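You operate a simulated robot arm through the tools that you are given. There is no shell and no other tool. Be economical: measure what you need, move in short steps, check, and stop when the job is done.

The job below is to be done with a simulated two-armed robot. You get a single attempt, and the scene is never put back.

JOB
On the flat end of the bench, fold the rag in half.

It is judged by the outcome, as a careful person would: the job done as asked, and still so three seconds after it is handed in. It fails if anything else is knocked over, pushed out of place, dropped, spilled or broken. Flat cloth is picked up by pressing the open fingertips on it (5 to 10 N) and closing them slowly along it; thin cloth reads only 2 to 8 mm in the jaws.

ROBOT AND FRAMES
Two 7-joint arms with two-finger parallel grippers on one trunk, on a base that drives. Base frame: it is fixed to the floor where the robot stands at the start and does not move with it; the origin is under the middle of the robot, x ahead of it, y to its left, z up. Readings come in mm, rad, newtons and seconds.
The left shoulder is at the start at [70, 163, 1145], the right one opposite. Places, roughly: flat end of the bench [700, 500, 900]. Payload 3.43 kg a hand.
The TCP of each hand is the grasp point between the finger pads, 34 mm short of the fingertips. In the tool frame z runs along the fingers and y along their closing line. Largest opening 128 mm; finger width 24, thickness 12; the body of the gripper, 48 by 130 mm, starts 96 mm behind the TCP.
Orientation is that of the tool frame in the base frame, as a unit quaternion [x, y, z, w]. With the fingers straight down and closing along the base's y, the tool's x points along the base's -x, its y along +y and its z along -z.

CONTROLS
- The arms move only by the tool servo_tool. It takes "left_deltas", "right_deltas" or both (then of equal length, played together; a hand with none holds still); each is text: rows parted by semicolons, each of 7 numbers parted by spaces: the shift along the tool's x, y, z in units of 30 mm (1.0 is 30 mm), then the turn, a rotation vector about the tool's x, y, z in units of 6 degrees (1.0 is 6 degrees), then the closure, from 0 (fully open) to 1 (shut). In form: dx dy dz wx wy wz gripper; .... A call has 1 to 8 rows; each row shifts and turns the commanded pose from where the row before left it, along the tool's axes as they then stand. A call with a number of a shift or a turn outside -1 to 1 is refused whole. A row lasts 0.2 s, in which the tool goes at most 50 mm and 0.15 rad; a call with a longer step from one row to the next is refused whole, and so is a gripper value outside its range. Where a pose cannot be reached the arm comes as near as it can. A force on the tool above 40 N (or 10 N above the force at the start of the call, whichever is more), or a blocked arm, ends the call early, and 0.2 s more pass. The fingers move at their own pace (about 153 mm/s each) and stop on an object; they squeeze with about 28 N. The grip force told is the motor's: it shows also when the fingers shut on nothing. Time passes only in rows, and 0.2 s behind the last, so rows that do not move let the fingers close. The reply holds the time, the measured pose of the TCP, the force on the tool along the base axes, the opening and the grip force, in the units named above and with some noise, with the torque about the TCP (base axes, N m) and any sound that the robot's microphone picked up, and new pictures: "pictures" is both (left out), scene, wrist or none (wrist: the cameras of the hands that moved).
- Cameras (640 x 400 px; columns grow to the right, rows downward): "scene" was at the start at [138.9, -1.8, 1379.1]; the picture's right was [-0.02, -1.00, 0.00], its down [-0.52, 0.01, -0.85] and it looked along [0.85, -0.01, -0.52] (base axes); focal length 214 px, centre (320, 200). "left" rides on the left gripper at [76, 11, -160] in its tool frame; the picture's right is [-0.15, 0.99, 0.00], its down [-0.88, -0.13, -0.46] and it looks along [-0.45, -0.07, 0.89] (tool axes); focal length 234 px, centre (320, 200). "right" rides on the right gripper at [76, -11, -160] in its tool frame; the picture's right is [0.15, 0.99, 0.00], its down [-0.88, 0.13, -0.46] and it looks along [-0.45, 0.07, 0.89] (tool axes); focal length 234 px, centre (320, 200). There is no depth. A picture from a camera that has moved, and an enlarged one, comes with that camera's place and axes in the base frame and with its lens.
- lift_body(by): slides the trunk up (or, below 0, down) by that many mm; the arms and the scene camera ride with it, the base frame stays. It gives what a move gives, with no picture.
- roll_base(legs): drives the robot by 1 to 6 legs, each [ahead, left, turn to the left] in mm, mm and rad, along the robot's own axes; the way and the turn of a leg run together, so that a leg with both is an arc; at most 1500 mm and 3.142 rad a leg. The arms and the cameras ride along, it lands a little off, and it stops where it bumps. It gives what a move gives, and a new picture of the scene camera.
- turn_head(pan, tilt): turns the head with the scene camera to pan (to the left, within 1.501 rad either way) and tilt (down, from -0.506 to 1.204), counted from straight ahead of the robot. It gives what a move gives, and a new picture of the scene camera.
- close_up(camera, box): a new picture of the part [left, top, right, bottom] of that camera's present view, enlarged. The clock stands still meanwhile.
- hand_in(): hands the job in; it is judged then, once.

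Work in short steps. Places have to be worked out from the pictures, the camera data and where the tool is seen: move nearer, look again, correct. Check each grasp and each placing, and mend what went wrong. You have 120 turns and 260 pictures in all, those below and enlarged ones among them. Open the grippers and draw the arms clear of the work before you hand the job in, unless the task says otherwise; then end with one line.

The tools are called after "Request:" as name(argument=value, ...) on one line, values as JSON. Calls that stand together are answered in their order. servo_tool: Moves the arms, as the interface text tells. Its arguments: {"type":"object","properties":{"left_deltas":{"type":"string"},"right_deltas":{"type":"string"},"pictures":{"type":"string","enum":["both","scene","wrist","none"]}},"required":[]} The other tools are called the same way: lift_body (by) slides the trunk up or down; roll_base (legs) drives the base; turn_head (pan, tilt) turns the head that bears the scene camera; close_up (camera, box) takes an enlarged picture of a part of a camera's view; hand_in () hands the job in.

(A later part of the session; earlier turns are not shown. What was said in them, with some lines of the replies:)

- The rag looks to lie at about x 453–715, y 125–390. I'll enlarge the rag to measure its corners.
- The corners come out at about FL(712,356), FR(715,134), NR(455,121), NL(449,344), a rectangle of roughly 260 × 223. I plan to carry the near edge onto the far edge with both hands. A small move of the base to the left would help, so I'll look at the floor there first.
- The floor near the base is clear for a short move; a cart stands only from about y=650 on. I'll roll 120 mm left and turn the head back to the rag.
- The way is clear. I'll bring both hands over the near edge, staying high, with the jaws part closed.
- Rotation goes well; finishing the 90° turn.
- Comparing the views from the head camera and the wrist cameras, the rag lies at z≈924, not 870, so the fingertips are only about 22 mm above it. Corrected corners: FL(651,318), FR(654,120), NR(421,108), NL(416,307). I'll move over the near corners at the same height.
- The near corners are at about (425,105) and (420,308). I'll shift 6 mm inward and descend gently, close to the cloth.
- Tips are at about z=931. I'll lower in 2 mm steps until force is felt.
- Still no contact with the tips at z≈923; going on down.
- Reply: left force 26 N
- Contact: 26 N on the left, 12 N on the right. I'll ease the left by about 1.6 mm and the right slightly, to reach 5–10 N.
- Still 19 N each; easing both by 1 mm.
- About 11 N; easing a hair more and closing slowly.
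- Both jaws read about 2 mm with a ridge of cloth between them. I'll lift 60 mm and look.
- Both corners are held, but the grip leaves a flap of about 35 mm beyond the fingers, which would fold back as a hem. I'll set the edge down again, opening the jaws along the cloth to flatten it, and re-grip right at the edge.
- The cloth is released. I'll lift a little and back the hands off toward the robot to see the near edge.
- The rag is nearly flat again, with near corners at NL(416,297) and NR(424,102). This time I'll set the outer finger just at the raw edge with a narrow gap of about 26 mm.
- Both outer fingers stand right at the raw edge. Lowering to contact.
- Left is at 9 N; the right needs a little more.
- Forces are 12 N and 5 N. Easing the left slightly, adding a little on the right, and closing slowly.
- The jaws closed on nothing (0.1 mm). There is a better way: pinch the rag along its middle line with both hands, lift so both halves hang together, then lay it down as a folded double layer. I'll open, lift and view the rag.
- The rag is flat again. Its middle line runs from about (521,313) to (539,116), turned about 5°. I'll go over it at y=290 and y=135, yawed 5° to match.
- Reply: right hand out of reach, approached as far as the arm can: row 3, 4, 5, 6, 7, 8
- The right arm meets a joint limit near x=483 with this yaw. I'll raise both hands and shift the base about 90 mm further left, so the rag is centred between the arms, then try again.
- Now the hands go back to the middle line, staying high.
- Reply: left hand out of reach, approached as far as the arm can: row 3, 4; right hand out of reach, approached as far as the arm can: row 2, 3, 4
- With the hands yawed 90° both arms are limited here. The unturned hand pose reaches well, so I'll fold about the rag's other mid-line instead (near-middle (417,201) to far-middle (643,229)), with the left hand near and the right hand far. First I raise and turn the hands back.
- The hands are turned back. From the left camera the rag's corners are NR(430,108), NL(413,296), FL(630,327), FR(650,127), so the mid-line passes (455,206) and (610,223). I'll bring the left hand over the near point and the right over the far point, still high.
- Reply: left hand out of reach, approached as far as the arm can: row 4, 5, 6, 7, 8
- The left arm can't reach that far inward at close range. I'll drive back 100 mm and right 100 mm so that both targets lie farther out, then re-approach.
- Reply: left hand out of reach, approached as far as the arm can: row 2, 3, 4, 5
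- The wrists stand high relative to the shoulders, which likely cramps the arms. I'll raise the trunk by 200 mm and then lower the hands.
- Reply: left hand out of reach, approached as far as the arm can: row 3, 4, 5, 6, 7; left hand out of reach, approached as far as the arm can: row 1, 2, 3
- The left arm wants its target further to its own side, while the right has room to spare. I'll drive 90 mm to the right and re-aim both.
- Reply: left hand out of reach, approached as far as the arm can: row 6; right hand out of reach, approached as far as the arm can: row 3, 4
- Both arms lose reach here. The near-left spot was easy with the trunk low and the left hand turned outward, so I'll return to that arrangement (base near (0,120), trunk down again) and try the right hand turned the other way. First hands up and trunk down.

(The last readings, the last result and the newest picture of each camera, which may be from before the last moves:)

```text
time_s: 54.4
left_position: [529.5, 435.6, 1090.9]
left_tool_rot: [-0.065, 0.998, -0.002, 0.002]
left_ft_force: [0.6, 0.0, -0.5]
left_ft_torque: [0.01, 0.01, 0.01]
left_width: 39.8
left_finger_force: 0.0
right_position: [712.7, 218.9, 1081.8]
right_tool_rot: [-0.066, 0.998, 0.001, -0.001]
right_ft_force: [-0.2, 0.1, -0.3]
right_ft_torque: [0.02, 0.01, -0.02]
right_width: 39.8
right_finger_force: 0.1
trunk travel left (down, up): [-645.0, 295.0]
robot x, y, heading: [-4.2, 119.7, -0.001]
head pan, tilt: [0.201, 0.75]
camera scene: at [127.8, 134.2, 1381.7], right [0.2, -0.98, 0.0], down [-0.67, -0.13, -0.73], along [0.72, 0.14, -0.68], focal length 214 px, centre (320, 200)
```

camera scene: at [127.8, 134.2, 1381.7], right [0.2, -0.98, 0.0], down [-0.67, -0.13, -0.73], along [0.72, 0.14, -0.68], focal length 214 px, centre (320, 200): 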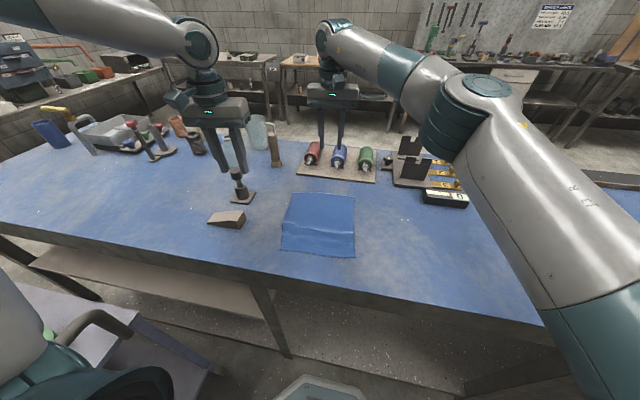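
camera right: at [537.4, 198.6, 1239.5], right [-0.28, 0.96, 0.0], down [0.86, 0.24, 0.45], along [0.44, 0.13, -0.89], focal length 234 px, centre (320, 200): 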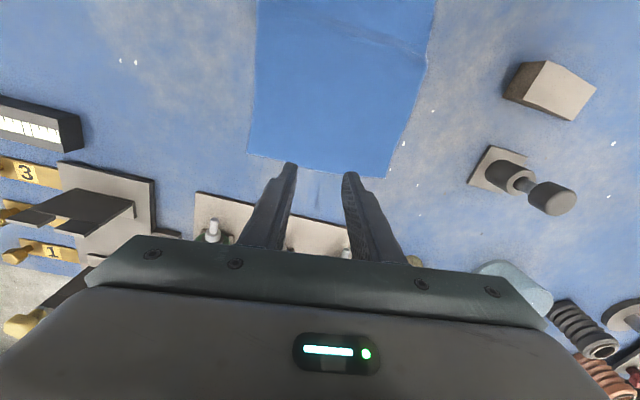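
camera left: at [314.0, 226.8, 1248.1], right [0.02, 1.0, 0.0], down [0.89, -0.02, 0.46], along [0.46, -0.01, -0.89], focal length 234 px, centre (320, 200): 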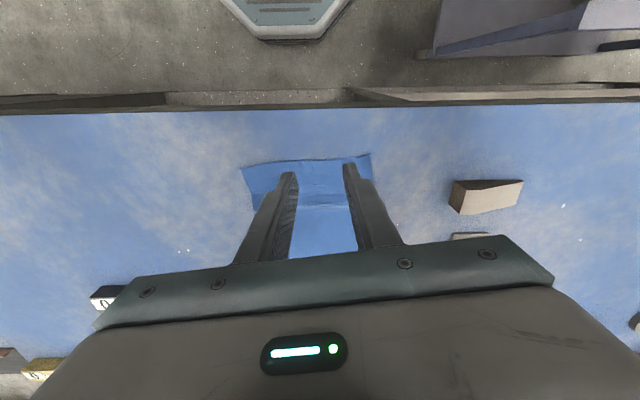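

Both hands are now turned the same way: the left camera to the outside, the right camera inward. Rotating about 92°.

Request:
servo_tool(left_deltas="0 -0.8 0 0 0 1 0.69;0 -0.8 0 0 0 1 0.69;0 0 0 0 0 1 0.69;0 0 0 0 0 1 0.69;0 0 0 0 0 1 0.69;0 0 0 0 0 1 0.69;0 0 0 0 0 1 0.69;0 0 0 0 0 1 0.69", right_deltas="0.8 -0.8 0 0 0 1 0.69;0.8 -0.8 0 0 0 1 0.69;0 0 0 0 0 1 0.69;0 0 0 0 0 1 0.69;0 0 0 0 0 1 0.69;0 0 0 0 0 1 0.69;0 0 0 0 0 1 0.69;0 0 0 0 0 1 0.69", pictures="none")

Request:
servo_tool(left_deltas="0 0 0 0 0 1 0.69;0 0 0 0 0 1 0.69;0 0 0 0 0 1 0.69;0 0 0 0 0 1 0.69;0 0 0 0 0 1 0.69;0 0 0 0 0 1 0.69;0 0 0 0 0 1 0.69;0 0 0 0 0 0.3 0.69", right_deltas="0 0 0 0 0 1 0.69;0 0 0 0 0 1 0.69;0 0 0 0 0 1 0.69;0 0 0 0 0 1 0.69;0 0 0 0 0 1 0.69;0 0 0 0 0 1 0.69;0 0 0 0 0 1 0.69;0 0 0 0 0 0.4 0.69", pictures="both")

```text
time_s: 56.2
left_position: [533.0, 389.6, 1091.4]
left_tool_rot: [0.349, 0.937, -0.003, 0.002]
left_ft_force: [0.1, 0.0, 0.6]
left_ft_torque: [-0.03, 0.02, 0.01]
left_width: 39.7
left_finger_force: 0.0
right_position: [671.3, 168.2, 1080.2]
right_tool_rot: [0.346, 0.938, 0.0, -0.001]
right_ft_force: [0.0, 0.5, -0.3]
right_ft_torque: [0.0, 0.01, -0.01]
right_width: 39.7
right_finger_force: 0.1
trunk travel left (down, up): [-645.0, 295.0]
robot x, y, heading: [-5.0, 121.6, -0.003]
head pan, tilt: [0.201, 0.75]
```

```text
time_s: 58.0
left_position: [533.0, 387.5, 1089.9]
left_tool_rot: [0.672, 0.741, -0.001, 0.004]
left_ft_force: [-0.2, 0.9, -0.7]
left_ft_torque: [-0.03, 0.01, 0.02]
left_width: 39.9
left_finger_force: 0.1
right_position: [670.8, 168.5, 1080.2]
right_tool_rot: [0.675, 0.738, 0.001, -0.001]
right_ft_force: [-0.1, 0.6, -0.3]
right_ft_torque: [-0.02, 0.02, 0.02]
right_width: 39.7
right_finger_force: 0.2
trunk travel left (down, up): [-645.0, 295.0]
robot x, y, heading: [-3.3, 119.7, -0.003]
head pan, tilt: [0.201, 0.75]
camera scene: at [128.7, 134.9, 1381.5], right [0.2, -0.98, 0.0], down [-0.67, -0.13, -0.73], along [0.72, 0.14, -0.68], focal length 214 px, centre (320, 200)
camera right: at [652.8, 242.9, 1240.4], right [0.97, 0.23, 0.0], down [0.21, -0.87, 0.45], along [0.1, -0.44, -0.89], focal length 234 px, centre (320, 200)
camera left: at [536.4, 467.2, 1250.5], right [1.0, -0.05, 0.0], down [-0.05, -0.89, 0.46], along [-0.02, -0.46, -0.89], focal length 234 px, centre (320, 200)
```

scene: 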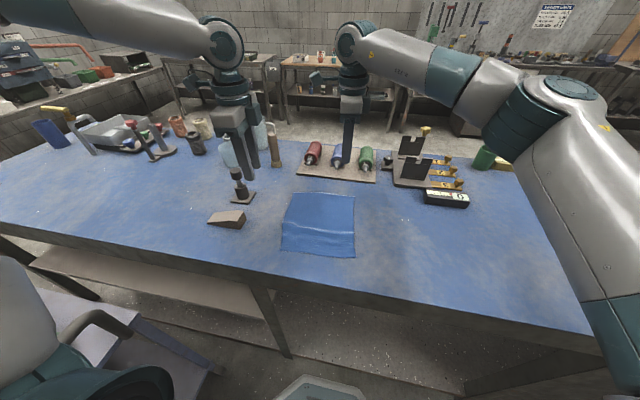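
right: 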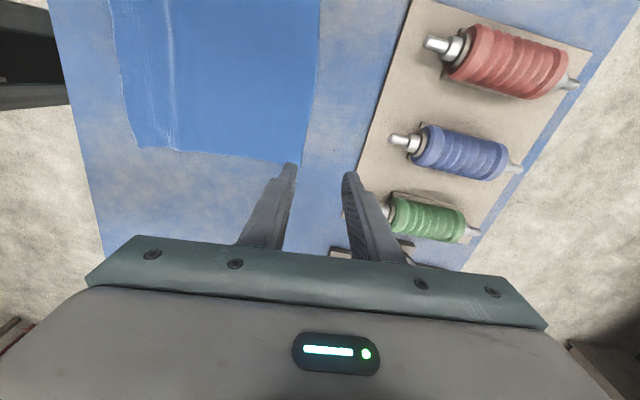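
left: 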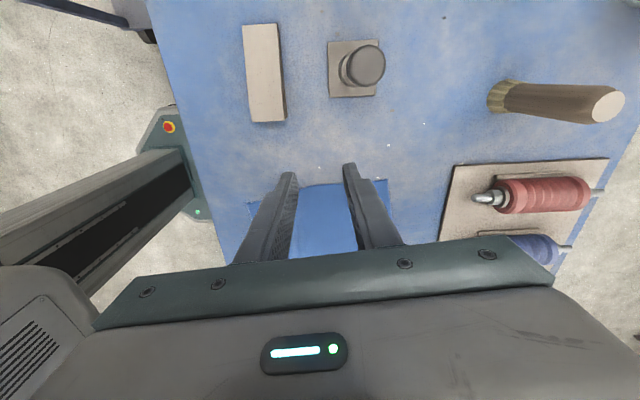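

The turned right hand reaches well there. Now both hands go to the middle line, left (523,290) and right (537,135), and part-way down.

Request:
servo_tool(left_deltas="-0.64 -0.12 0 0 0 0 0.69;-0.64 -0.12 0 0 0 0 0.69;-0.64 -0.12 0 0 0 0 0.69;-0.64 -0.13 0 0 0 0 0.69;-0.64 -0.13 0 0 0 0 0.69;0 0 1 0 0 0 0.69;0 0 1 0 0 0 0.69;0 0 1 0 0 0 0.69", right_deltas="-0.14 -0.91 0 0 0 0 0.69;-0.14 -0.91 0 0 0 0 0.69;-0.14 -0.91 0 0 0 0 0.69;-0.14 -0.91 0 0 0 0 0.69;-0.15 -0.91 0 0 0 0 0.69;0 0 1 0 0 0 0.69;0 0 1 0 0 0 0.69;0 0 0.8 0 0 0 0.69")

```text
time_s: 59.8
left_position: [525.2, 290.0, 1000.6]
left_tool_rot: [0.672, 0.741, -0.002, 0.004]
left_ft_force: [-0.8, 0.0, -0.2]
left_ft_torque: [-0.05, 0.02, 0.0]
left_width: 39.9
left_finger_force: 0.0
right_position: [536.7, 134.5, 996.6]
right_tool_rot: [0.674, 0.739, -0.001, -0.001]
right_ft_force: [-0.2, 0.0, 0.0]
right_ft_torque: [0.01, -0.02, 0.0]
right_width: 39.8
right_finger_force: 0.0
trunk travel left (down, up): [-645.0, 295.0]
robot x, y, heading: [-0.5, 120.3, -0.001]
head pan, tilt: [0.201, 0.75]
camera scene: at [129.7, 135.0, 1381.5], right [0.2, -0.98, 0.0], down [-0.67, -0.13, -0.73], along [0.72, 0.14, -0.68], focal length 214 px, centre (320, 200)
camera right: at [518.8, 208.7, 1156.0], right [0.97, 0.23, 0.0], down [0.21, -0.87, 0.45], along [0.11, -0.44, -0.89], focal length 234 px, centre (320, 200)
camera left: at [528.4, 369.2, 1160.1], right [1.0, -0.05, 0.0], down [-0.05, -0.89, 0.46], along [-0.02, -0.46, -0.89], focal length 234 px, centre (320, 200)
```

scene: 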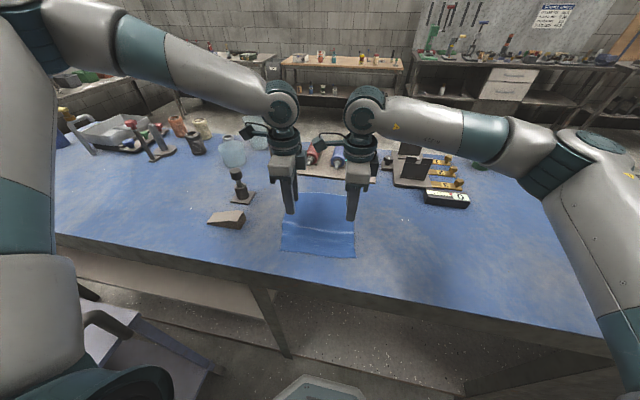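
right: 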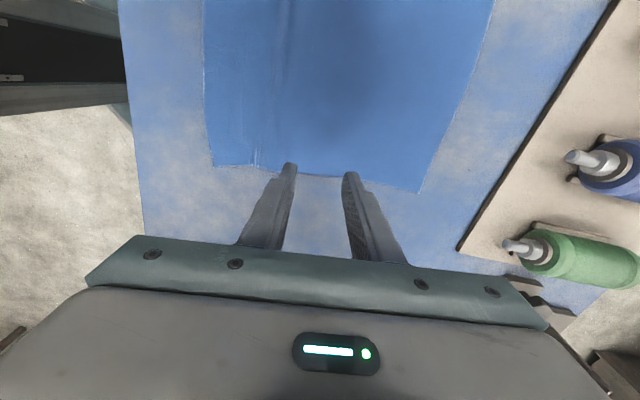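
left: 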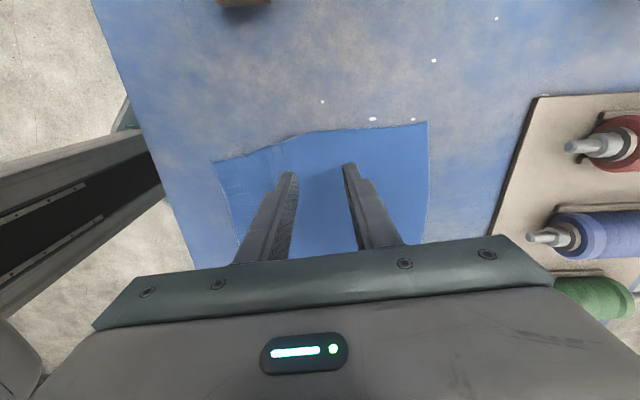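

The hands straddle the mid-line well (measured mid-points (522,311) and (540,117)). Lowering to just above the cloth.

Request:
servo_tool(left_deltas="0.1 -0.1 0.5 0 0 0 0.69;0 0 0.5 0 0 0 0.69;0 0 0.2 0 0 0 0.69;0 0 0.15 0 0 0 0.69;0 0 0 0 0 0 0.69", right_deltas="-0.1 -0.05 0.5 0 0 0 0.69;0 0 0.4 0 0 0 0.69;0 0 0.2 0 0 0 0.69;0 0 0.12 0 0 0 0.69;0 0 0 0 0 0 0.69", pictures="none")

Request:
servo_tool(left_deltas="0 0 0.07 0 0 0 0.69;0 0 0.03 0 0 0 0.69;0 0 0 0 0 0 0.69", right_deltas="0 0 0.07 0 0 0 0.69;0 0 0.03 0 0 0 0.69;0 0 0 0 0 0 0.69", pictures="none")

```text
time_s: 61.0
left_position: [521.4, 292.5, 961.3]
left_tool_rot: [0.672, 0.741, -0.001, 0.004]
left_ft_force: [0.2, -1.2, 0.2]
left_ft_torque: [-0.01, 0.02, 0.0]
left_width: 39.9
left_finger_force: 0.1
right_position: [534.9, 131.1, 960.4]
right_tool_rot: [0.675, 0.738, 0.0, -0.001]
right_ft_force: [-0.4, -0.8, 0.2]
right_ft_torque: [-0.02, -0.01, 0.03]
right_width: 39.7
right_finger_force: 0.0
trunk travel left (down, up): [-645.0, 295.0]
robot x, y, heading: [-2.4, 121.5, -0.001]
head pan, tilt: [0.201, 0.75]
```

```text
time_s: 61.8
left_position: [521.0, 293.7, 958.1]
left_tool_rot: [0.672, 0.741, -0.002, 0.003]
left_ft_force: [0.3, -0.3, 0.9]
left_ft_torque: [0.0, 0.02, -0.02]
left_width: 39.7
left_finger_force: 0.1
right_position: [533.3, 131.1, 956.1]
right_tool_rot: [0.674, 0.739, 0.0, -0.001]
right_ft_force: [-0.5, 0.2, 0.3]
right_ft_torque: [0.0, 0.0, 0.02]
right_width: 39.8
right_finger_force: 0.1
trunk travel left (down, up): [-645.0, 295.0]
robot x, y, heading: [-4.5, 118.4, 0.002]
head pan, tilt: [0.201, 0.75]
```

Request:
servo_tool(left_deltas="0 0 0.07 0 0 0 0.69;0 0 0.02 0 0 0 0.69;0 0 0 0 0 0 0.69", right_deltas="0 0 0.05 0 0 0 0.69;0 0 0 0 0 0 0.69;0 0 0 0 0 0 0.69", pictures="none")

```text
time_s: 62.6
left_position: [522.2, 293.1, 955.5]
left_tool_rot: [0.672, 0.741, -0.002, 0.003]
left_ft_force: [0.2, 1.4, 5.2]
left_ft_torque: [0.1, 0.05, -0.03]
left_width: 39.8
left_finger_force: 0.1
right_position: [533.3, 132.3, 956.0]
right_tool_rot: [0.674, 0.739, 0.0, -0.001]
right_ft_force: [0.8, 0.1, 2.1]
right_ft_torque: [0.0, -0.06, 0.03]
right_width: 39.6
right_finger_force: 0.1
trunk travel left (down, up): [-645.0, 295.0]
robot x, y, heading: [-1.9, 120.9, -0.003]
head pan, tilt: [0.201, 0.75]
```

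Contact: 5 N left, 2 N right. I'll add a little to each and check.

Request:
servo_tool(left_deltas="0 0 0.012 0 0 0 0.69;0 0 0 0 0 0 0.69", right_deltas="0 0 0.025 0 0 0 0.69;0 0 0 0 0 0 0.69", pictures="none")

```text
time_s: 63.2
left_position: [521.0, 293.1, 956.2]
left_tool_rot: [0.671, 0.741, 0.0, 0.004]
left_ft_force: [1.6, 1.4, 7.9]
left_ft_torque: [0.12, 0.1, -0.08]
left_width: 39.3
left_finger_force: 0.1
right_position: [534.9, 130.8, 954.7]
right_tool_rot: [0.674, 0.739, 0.0, -0.001]
right_ft_force: [1.4, 0.3, 6.8]
right_ft_torque: [-0.01, -0.03, -0.01]
right_width: 39.8
right_finger_force: 0.0
trunk travel left (down, up): [-645.0, 295.0]
robot x, y, heading: [-2.9, 121.3, -0.001]
head pan, tilt: [0.201, 0.75]
```

Forces are now 8 and 7 N; closing slowly.

Request:
servo_tool(left_deltas="0 0 0.008 0 0 0 0.73;0 0 0 0 0 0 0.77;0 0 0 0 0 0 0.81;0 0 0 0 0 0 0.85;0 0 0 0 0 0 0.89;0 0 0 0 0 0 0.93;0 0 0 0 0 0 0.97;0 0 0 0 0 0 1", right_deltas="0 0 0.01 0 0 0 0.73;0 0 0 0 0 0 0.77;0 0 0 0 0 0 0.81;0 0 0 0 0 0 0.85;0 0 0 0 0 0 0.89;0 0 0 0 0 0 0.93;0 0 0 0 0 0 0.97;0 0 0 0 0 0 1")

```text
time_s: 65.0
left_position: [519.0, 292.9, 955.6]
left_tool_rot: [0.672, 0.741, 0.0, 0.004]
left_ft_force: [-0.8, -1.4, 9.4]
left_ft_torque: [0.09, 0.06, -0.03]
left_width: 2.5
left_finger_force: 28.2
right_position: [533.1, 131.8, 955.8]
right_tool_rot: [0.675, 0.738, 0.001, -0.001]
right_ft_force: [-0.2, 1.2, 11.9]
right_ft_torque: [-0.01, -0.01, -0.01]
right_width: 2.1
right_finger_force: 28.1
trunk travel left (down, up): [-645.0, 295.0]
robot x, y, heading: [-1.4, 116.2, -0.004]
head pan, tilt: [0.201, 0.75]
camera scene: at [126.6, 134.6, 1381.8], right [0.2, -0.98, 0.0], down [-0.67, -0.13, -0.73], along [0.72, 0.14, -0.68], focal length 214 px, centre (320, 200)
camera right: at [515.4, 205.8, 1115.4], right [0.97, 0.24, 0.0], down [0.21, -0.87, 0.45], along [0.11, -0.44, -0.89], focal length 234 px, centre (320, 200)
camera left: at [522.8, 371.2, 1115.4], right [1.0, -0.05, 0.01], down [-0.05, -0.89, 0.46], along [-0.02, -0.46, -0.89], focal length 234 px, centre (320, 200)
```

scene: 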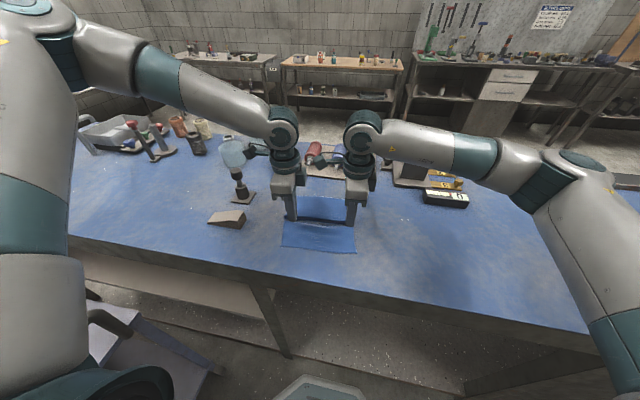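
right: 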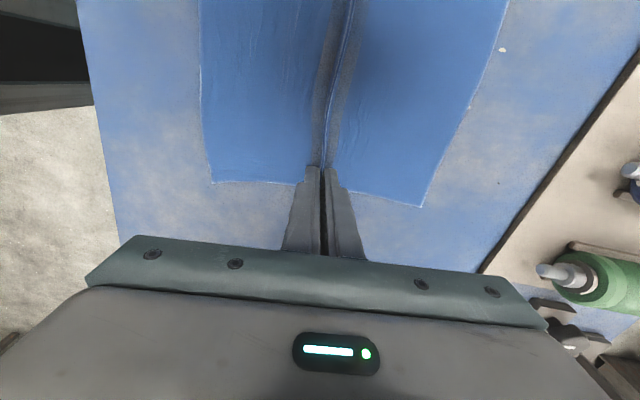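
left: 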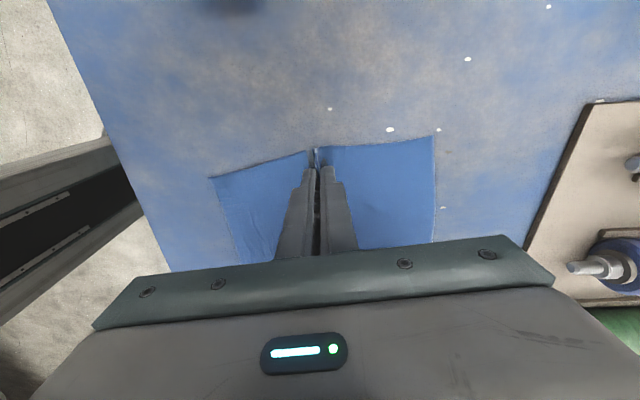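

A clean ridge formed along the whole mid-line, and the halves are nearly equal (91/99 mm right, 95/95 mm left). Both jaws read 2+ mm. Lifting slowly by about 110 mm so that both halves hang.

Request:
servo_tool(left_deltas="0 0 -0.46 0 0 0 1;0 0 -0.46 0 0 0 1;0 0 -0.46 0 0 0 1;0 0 -0.46 0 0 0 1;0 0 -0.46 0 0 0 1;0 0 -0.46 0 0 0 1;0 0 -0.46 0 0 0 1;0 0 -0.46 0 0 0 1", right_deltas="0 0 -0.46 0 0 0 1;0 0 -0.46 0 0 0 1;0 0 -0.46 0 0 0 1;0 0 -0.46 0 0 0 1;0 0 -0.46 0 0 0 1;0 0 -0.46 0 0 0 1;0 0 -0.46 0 0 0 1;0 0 -0.46 0 0 0 1")

```text
time_s: 66.8
left_position: [519.5, 294.7, 1064.7]
left_tool_rot: [0.672, 0.74, -0.001, 0.003]
left_ft_force: [0.2, -0.4, -0.2]
left_ft_torque: [0.01, -0.02, 0.02]
left_width: 2.3
left_finger_force: 27.1
right_position: [534.9, 130.0, 1065.7]
right_tool_rot: [0.675, 0.738, -0.001, 0.0]
right_ft_force: [-1.5, -0.1, -0.3]
right_ft_torque: [-0.04, -0.03, 0.02]
right_width: 2.6
right_finger_force: 28.2
trunk travel left (down, up): [-645.0, 295.0]
robot x, y, heading: [-1.8, 117.0, -0.003]
head pan, tilt: [0.201, 0.75]
camera scene: at [128.2, 134.9, 1381.5], right [0.2, -0.98, 0.0], down [-0.67, -0.13, -0.73], along [0.72, 0.14, -0.68], focal length 214 px, centre (320, 200)
camera right: at [516.8, 206.2, 1224.5], right [0.97, 0.24, 0.0], down [0.21, -0.87, 0.45], along [0.11, -0.44, -0.89], focal length 234 px, centre (320, 200)
camera left: at [523.6, 372.0, 1224.5], right [1.0, -0.05, 0.0], down [-0.05, -0.89, 0.46], along [-0.02, -0.46, -0.89], focal length 234 px, centre (320, 200)
```

scene: 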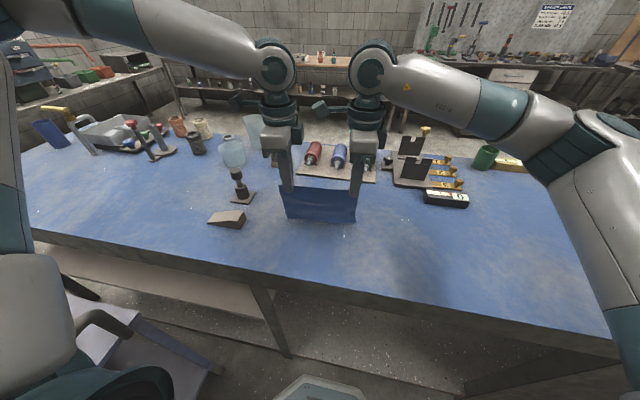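
right: 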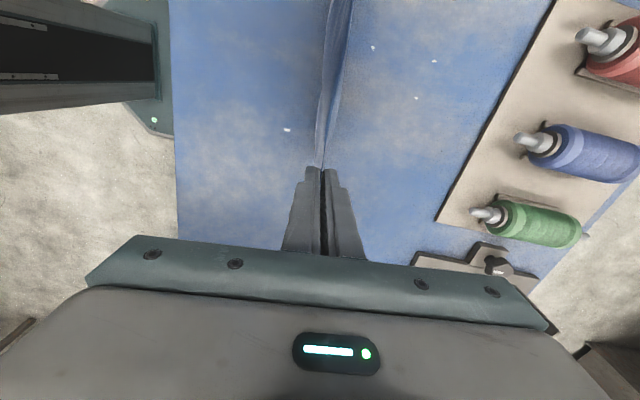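
left: 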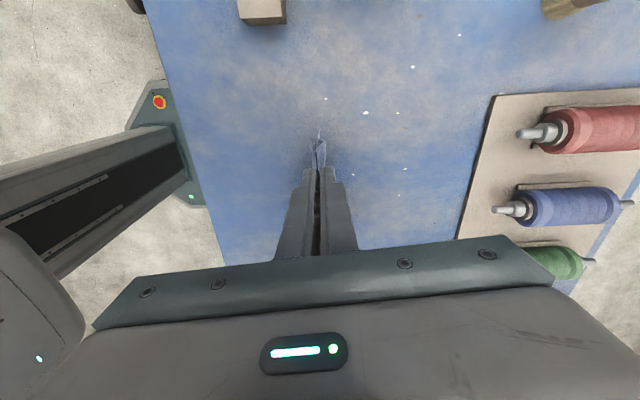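

The rag hangs as a neat double layer. Now I'll lay it down toward the robot along an arc: hands back and down together, first half.

Request:
servo_tool(left_deltas="0 0 0.2 0 0 0 1;0 0 0.2 0 0 0 1;0 -0.41 0.03 0 0 0 1;0 -0.41 0.08 0 0 0 1;0 -0.38 0.16 0 0 0 1;0 -0.38 0.16 0 0 0 1;0 -0.33 0.25 0 0 0 1;0 -0.33 0.25 0 0 0 1", right_deltas="0 0 0.2 0 0 0 1;0 0 0.2 0 0 0 1;0 -0.41 0.03 0 0 0 1;0 -0.41 0.08 0 0 0 1;0 -0.38 0.16 0 0 0 1;0 -0.38 0.16 0 0 0 1;0 -0.33 0.25 0 0 0 1;0 -0.33 0.25 0 0 0 1")

```text
time_s: 68.6
left_position: [454.4, 285.8, 1025.1]
left_tool_rot: [0.671, 0.741, -0.002, 0.005]
left_ft_force: [0.1, -0.2, -0.8]
left_ft_torque: [0.03, -0.01, -0.01]
left_width: 2.4
left_finger_force: 28.1
right_position: [467.6, 126.1, 1026.3]
right_tool_rot: [0.675, 0.738, 0.0, -0.002]
right_ft_force: [0.5, -1.3, -0.3]
right_ft_torque: [-0.02, -0.01, -0.01]
right_width: 2.6
right_finger_force: 27.9
trunk travel left (down, up): [-645.0, 295.0]
robot x, y, heading: [-1.4, 118.7, -0.001]
head pan, tilt: [0.201, 0.75]
camera scene: at [128.4, 134.9, 1381.6], right [0.2, -0.98, 0.0], down [-0.67, -0.13, -0.73], along [0.72, 0.14, -0.68], focal length 214 px, centre (320, 200)
camera right: at [450.2, 200.1, 1184.9], right [0.97, 0.23, 0.0], down [0.21, -0.87, 0.45], along [0.11, -0.44, -0.89], focal length 234 px, centre (320, 200)
camera left: at [457.4, 365.3, 1184.9], right [1.0, -0.05, 0.0], down [-0.05, -0.89, 0.46], along [-0.02, -0.46, -0.89], focal length 234 px, centre (320, 200)
```

scene: 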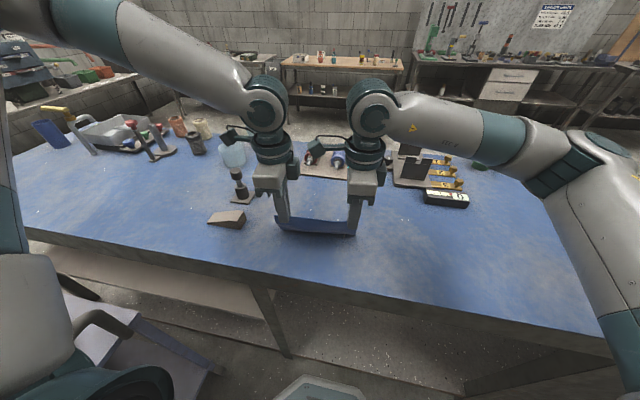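
right: 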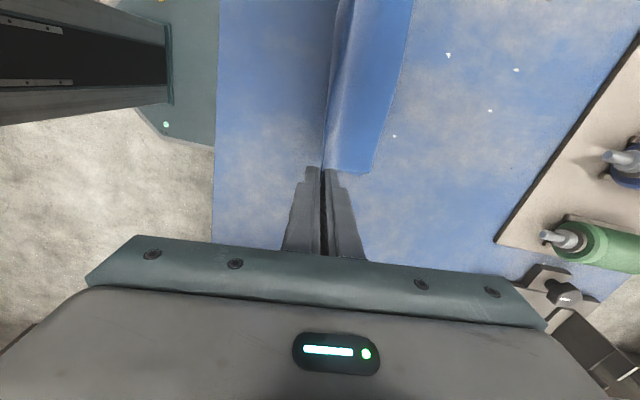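
left: 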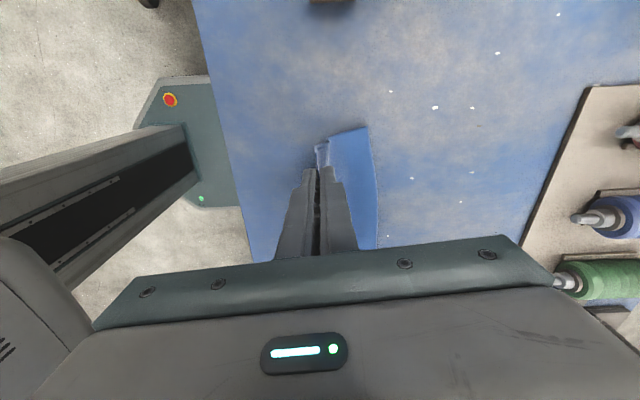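

It is laying down well; the free edges stay at about x=540. Continuing the second half of the arc.

Request:
servo_tool(left_deltas="0 -0.22 0.3 0 0 0 1;0 -0.2 0.33 0 0 0 1;0 -0.17 0.36 0 0 0 1;0 -0.15 0.36 0 0 0 1;0 -0.1 0.36 0 0 0 1;0 -0.05 0.3 0 0 0 1", right_deltas="0 -0.22 0.3 0 0 0 1;0 -0.2 0.33 0 0 0 1;0 -0.17 0.36 0 0 0 1;0 -0.15 0.36 0 0 0 1;0 -0.1 0.36 0 0 0 1;0 -0.05 0.3 0 0 0 1")

```text
time_s: 70.0
left_position: [427.1, 283.0, 965.4]
left_tool_rot: [0.672, 0.74, -0.001, 0.005]
left_ft_force: [-0.5, -1.1, 5.2]
left_ft_torque: [0.01, 0.01, 0.0]
left_width: 2.5
left_finger_force: 27.4
right_position: [439.2, 122.5, 967.3]
right_tool_rot: [0.674, 0.738, 0.001, 0.0]
right_ft_force: [-1.7, -1.2, 10.6]
right_ft_torque: [0.07, 0.0, 0.03]
right_width: 2.7
right_finger_force: 27.7
trunk travel left (down, up): [-645.0, 295.0]
robot x, y, heading: [-1.3, 117.4, -0.005]
head pan, tilt: [0.201, 0.75]
camera scene: at [126.2, 133.8, 1382.3], right [0.2, -0.98, 0.0], down [-0.67, -0.13, -0.73], along [0.72, 0.14, -0.68], focal length 214 px, centre (320, 200)
camera right: at [421.3, 196.7, 1126.6], right [0.97, 0.24, 0.0], down [0.21, -0.87, 0.45], along [0.11, -0.44, -0.89], focal length 234 px, centre (320, 200)
camera left: at [428.6, 361.6, 1126.3], right [1.0, -0.05, 0.01], down [-0.05, -0.89, 0.46], along [-0.02, -0.46, -0.89], focal length 234 px, centre (320, 200)
```

scene: 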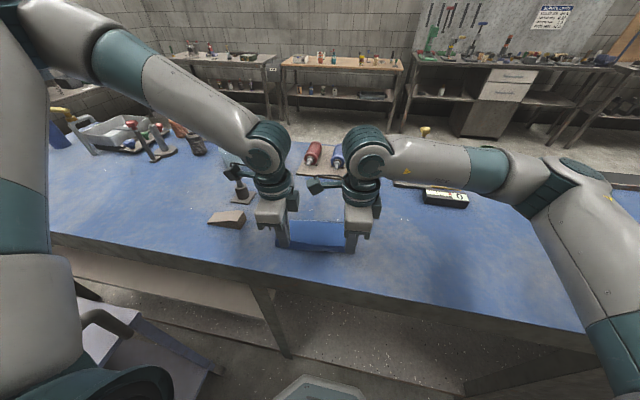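
right: 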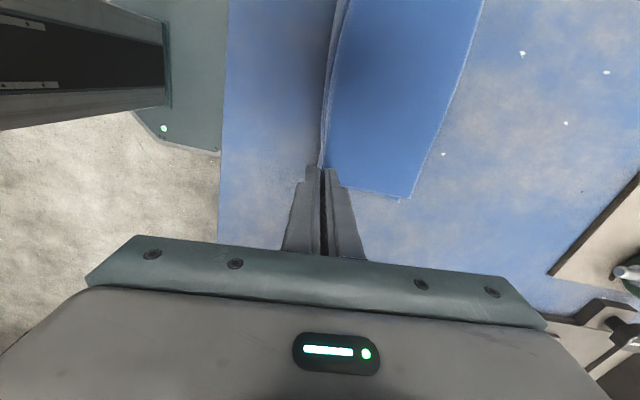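
left: 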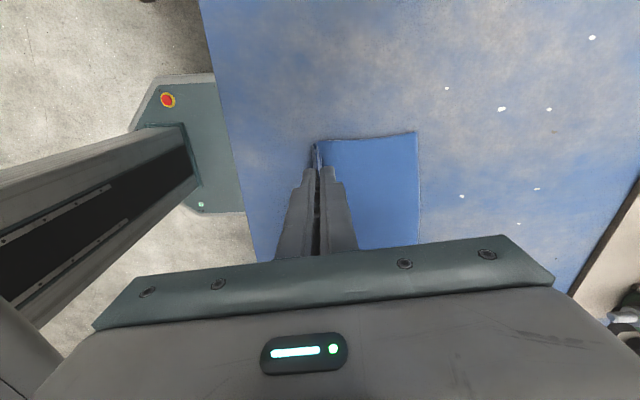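

The double layer lies flat with the ridge at its fold. I'll open the jaws gently and lift straight up.

Request:
servo_tool(left_deltas="0 0 0 0 0 0 0.95;0 0 0 0 0 0 0.88;0 0 0 0 0 0 0.8;0 0 -0.4 0 0 0 0.7;0 0 -0.6 0 0 0 0.7;0 0 -1 0 0 0 0.7;0 0 -1 0 0 0 0.7", right_deltas="0 0 0 0 0 0 0.95;0 0 0 0 0 0 0.88;0 0 0 0 0 0 0.8;0 0 -0.4 0 0 0 0.7;0 0 -0.6 0 0 0 0.7;0 0 -1 0 0 0 0.7;0 0 -1 0 0 0 0.7")

Request:
close_up(camera="scene", box=[240, 180, 400, 280])

```text
time_s: 71.6
left_position: [424.2, 285.5, 1055.1]
left_tool_rot: [0.672, 0.741, -0.001, 0.004]
left_ft_force: [0.3, -0.5, 0.4]
left_ft_torque: [0.0, -0.02, 0.04]
left_width: 38.3
left_finger_force: 0.1
right_position: [439.2, 122.9, 1055.7]
right_tool_rot: [0.674, 0.738, 0.001, 0.0]
right_ft_force: [-1.3, -0.6, 0.3]
right_ft_torque: [0.0, -0.04, 0.02]
right_width: 38.4
right_finger_force: 0.0
trunk travel left (down, up): [-645.0, 295.0]
robot x, y, heading: [-1.7, 114.9, -0.003]
head pan, tilt: [0.201, 0.75]
camera scene: at [127.0, 134.8, 1381.6], right [0.2, -0.98, 0.0], down [-0.67, -0.13, -0.73], along [0.72, 0.14, -0.68], focal length 214 px, centre (320, 200)
camera right: at [422.3, 196.9, 1215.4], right [0.97, 0.23, 0.0], down [0.21, -0.87, 0.45], along [0.11, -0.44, -0.89], focal length 234 px, centre (320, 200)
camera left: at [428.4, 363.1, 1215.5], right [1.0, -0.05, 0.0], down [-0.05, -0.89, 0.46], along [-0.02, -0.46, -0.89], focal length 234 px, centre (320, 200)
```

scene: 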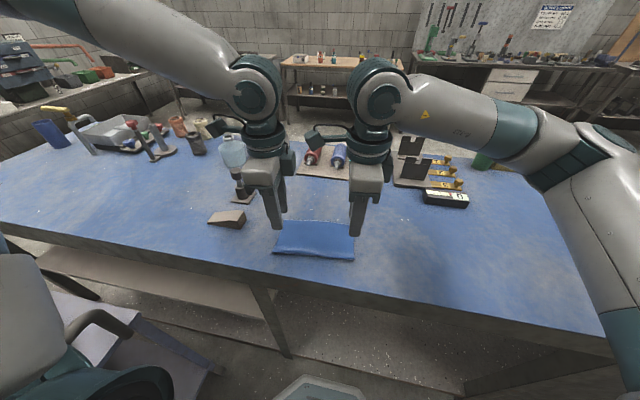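
right: 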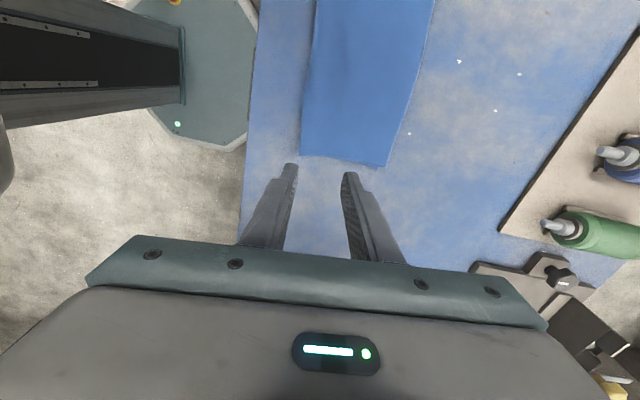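
left: 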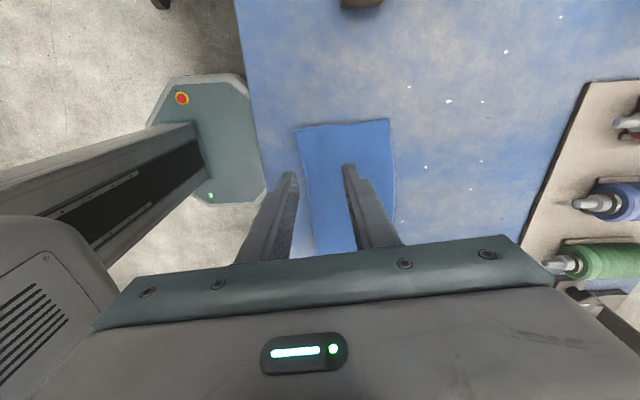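

```text
4.00 times, centred on (320, 230) of scene
camera zoom: at [127.0, 134.8, 1381.6], right [0.2, -0.98, 0.0], down [-0.67, -0.13, -0.73], along [0.72, 0.14, -0.68], focal length 858 px, centre (320, 80)
```

zoom: 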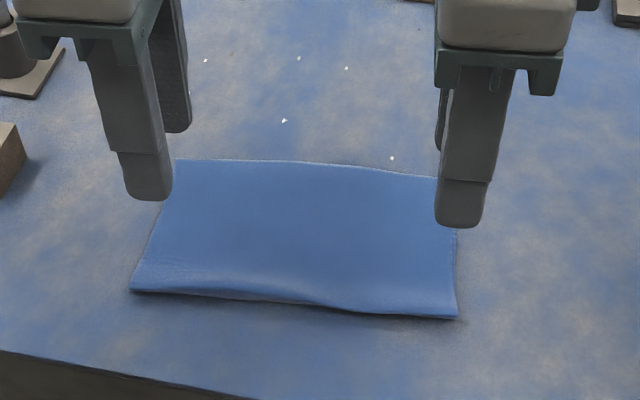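

The ridge relaxed and the rag lies neatly folded in half. I'll draw the hands up and outward and check that the edges match.

Request:
servo_tool(left_deltas="0 0 -1 0 0 0 0.5;0 0 -1 0 0 0 0.5;0.7 0 -0.5 0 0 0 0.5;0.7 0 0 0 0 0 0.5;0.7 0 0 0 0 0 0.5;0.7 0 0 0 0 0 0.5", right_deltas="0 0 -1 0 0 0 0.5;0 0 -1 0 0 0 0.5;-0.8 0 -0.5 0 0 0 0.5;-0.8 0 0 0 0 0 0.5;-0.8 0 0 0 0 0 0.5;-0.8 0 0 0 0 0 0.5", pictures="scene")

Request:
close_up(camera="scene", box=[250, 200, 378, 280])

Request:
close_up(camera="left", box=[160, 60, 480, 260])

Request:
close_up(camera="right", box=[240, 0, 480, 150])

```text
time_s: 73.0
left_position: [418.1, 368.7, 1129.4]
left_tool_rot: [0.672, 0.741, -0.001, 0.004]
left_ft_force: [-0.2, 0.4, 0.4]
left_ft_torque: [-0.01, -0.03, -0.01]
left_width: 64.1
left_finger_force: 0.0
right_position: [447.6, 28.1, 1130.3]
right_tool_rot: [0.675, 0.738, 0.001, -0.001]
right_ft_force: [-0.4, 0.7, -0.3]
right_ft_torque: [0.01, -0.03, -0.01]
right_width: 64.0
right_finger_force: 0.2
trunk travel left (down, up): [-645.0, 295.0]
robot x, y, heading: [-4.0, 117.3, -0.002]
head pan, tilt: [0.201, 0.75]
camera scene: at [127.9, 134.7, 1381.7], right [0.2, -0.98, 0.0], down [-0.67, -0.13, -0.73], along [0.72, 0.14, -0.68], focal length 214 px, centre (320, 200)
```

scene: 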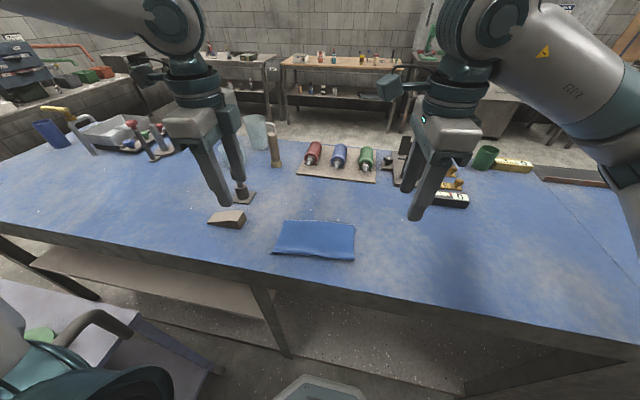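

```text
5.00 times, centred on (314, 240) of scene
camera zoom: at [127.9, 134.7, 1381.7], right [0.2, -0.98, 0.0], down [-0.67, -0.13, -0.73], along [0.72, 0.14, -0.68], focal length 1072 px, centre (350, 0)
```

zoom: 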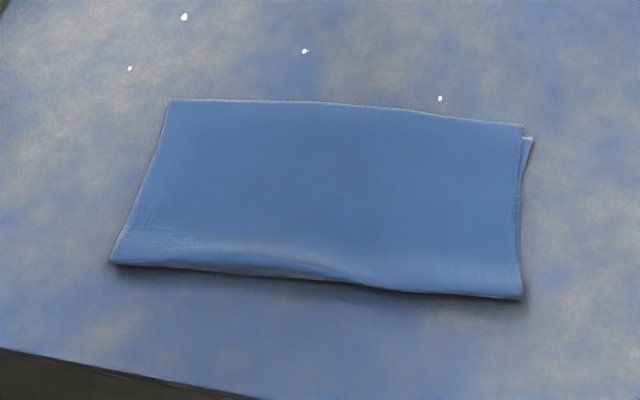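

```text
2.00 times, centred on (320, 160) of left
camera zoom: at [421.2, 447.7, 1289.0], right [1.0, -0.05, 0.0], down [-0.05, -0.89, 0.46], along [-0.02, -0.46, -0.89], focal length 468 px, centre (320, 280)
```

zoom: 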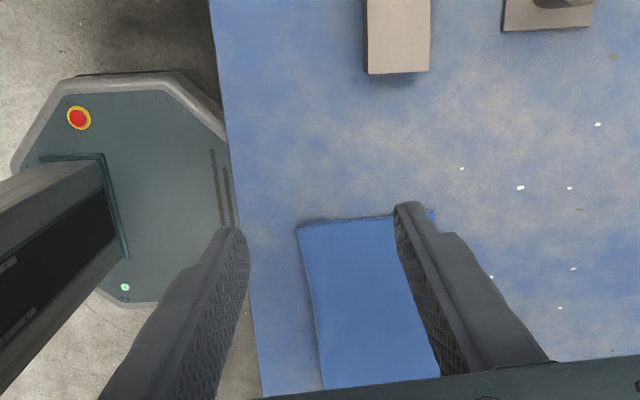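

```text
2.67 times, centred on (360, 75) of right
camera zoom: at [431.2, 102.2, 1290.1], right [0.97, 0.24, 0.0], down [0.21, -0.87, 0.45], along [0.11, -0.44, -0.89], focal length 624 px, centre (213, 533)
```

zoom: 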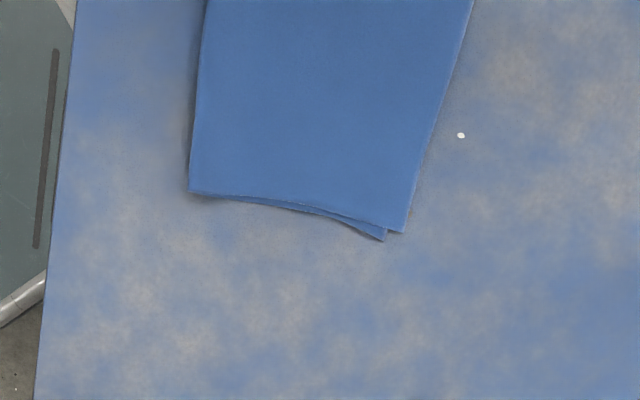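

The folded layers match within about 8 mm, the fold is clean, nothing else was disturbed, and the hands are empty. I'll open the grippers fully and move them a little higher.

Request:
servo_tool(left_deltas="0 0 -0.5 0 0 0 0.1;0 0 -0.5 0 0 0 0;0 0 0 0 0 0 0", right_deltas="0 0 -0.5 0 0 0 0.1;0 0 -0.5 0 0 0 0;0 0 0 0 0 0 0", pictures="scene")

```text
time_s: 73.8
left_position: [418.9, 369.2, 1159.3]
left_tool_rot: [0.671, 0.741, -0.002, 0.004]
left_ft_force: [-0.3, 0.6, -0.6]
left_ft_torque: [-0.01, 0.03, 0.03]
left_width: 128.0
left_finger_force: 0.0
right_position: [450.2, 27.7, 1160.0]
right_tool_rot: [0.674, 0.738, 0.0, -0.001]
right_ft_force: [0.4, 0.5, -1.1]
right_ft_torque: [-0.01, -0.01, -0.01]
right_width: 127.9
right_finger_force: 0.0
trunk travel left (down, up): [-645.0, 295.0]
robot x, y, heading: [-2.8, 120.4, 0.002]
head pan, tilt: [0.201, 0.75]
camera scene: at [129.4, 135.0, 1381.4], right [0.2, -0.98, 0.0], down [-0.67, -0.13, -0.73], along [0.72, 0.14, -0.68], focal length 214 px, centre (320, 200)
```

scene: 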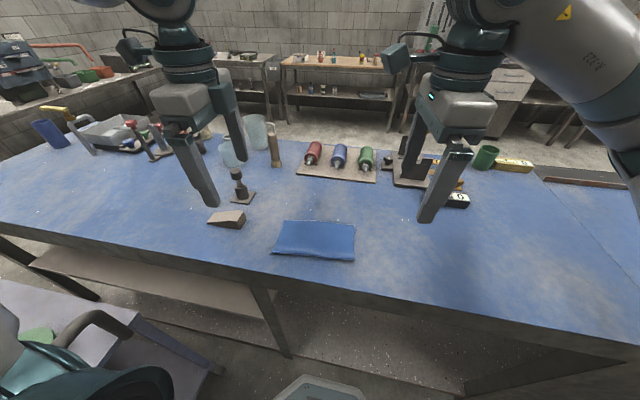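

The rag stays folded and the arms are clear; handing in.

Request:
hand_in()

```text
The job is handed in.
```

The rag is folded in half on the bench, its layers matching to within about 8 mm, and the pictures show nothing else disturbed.
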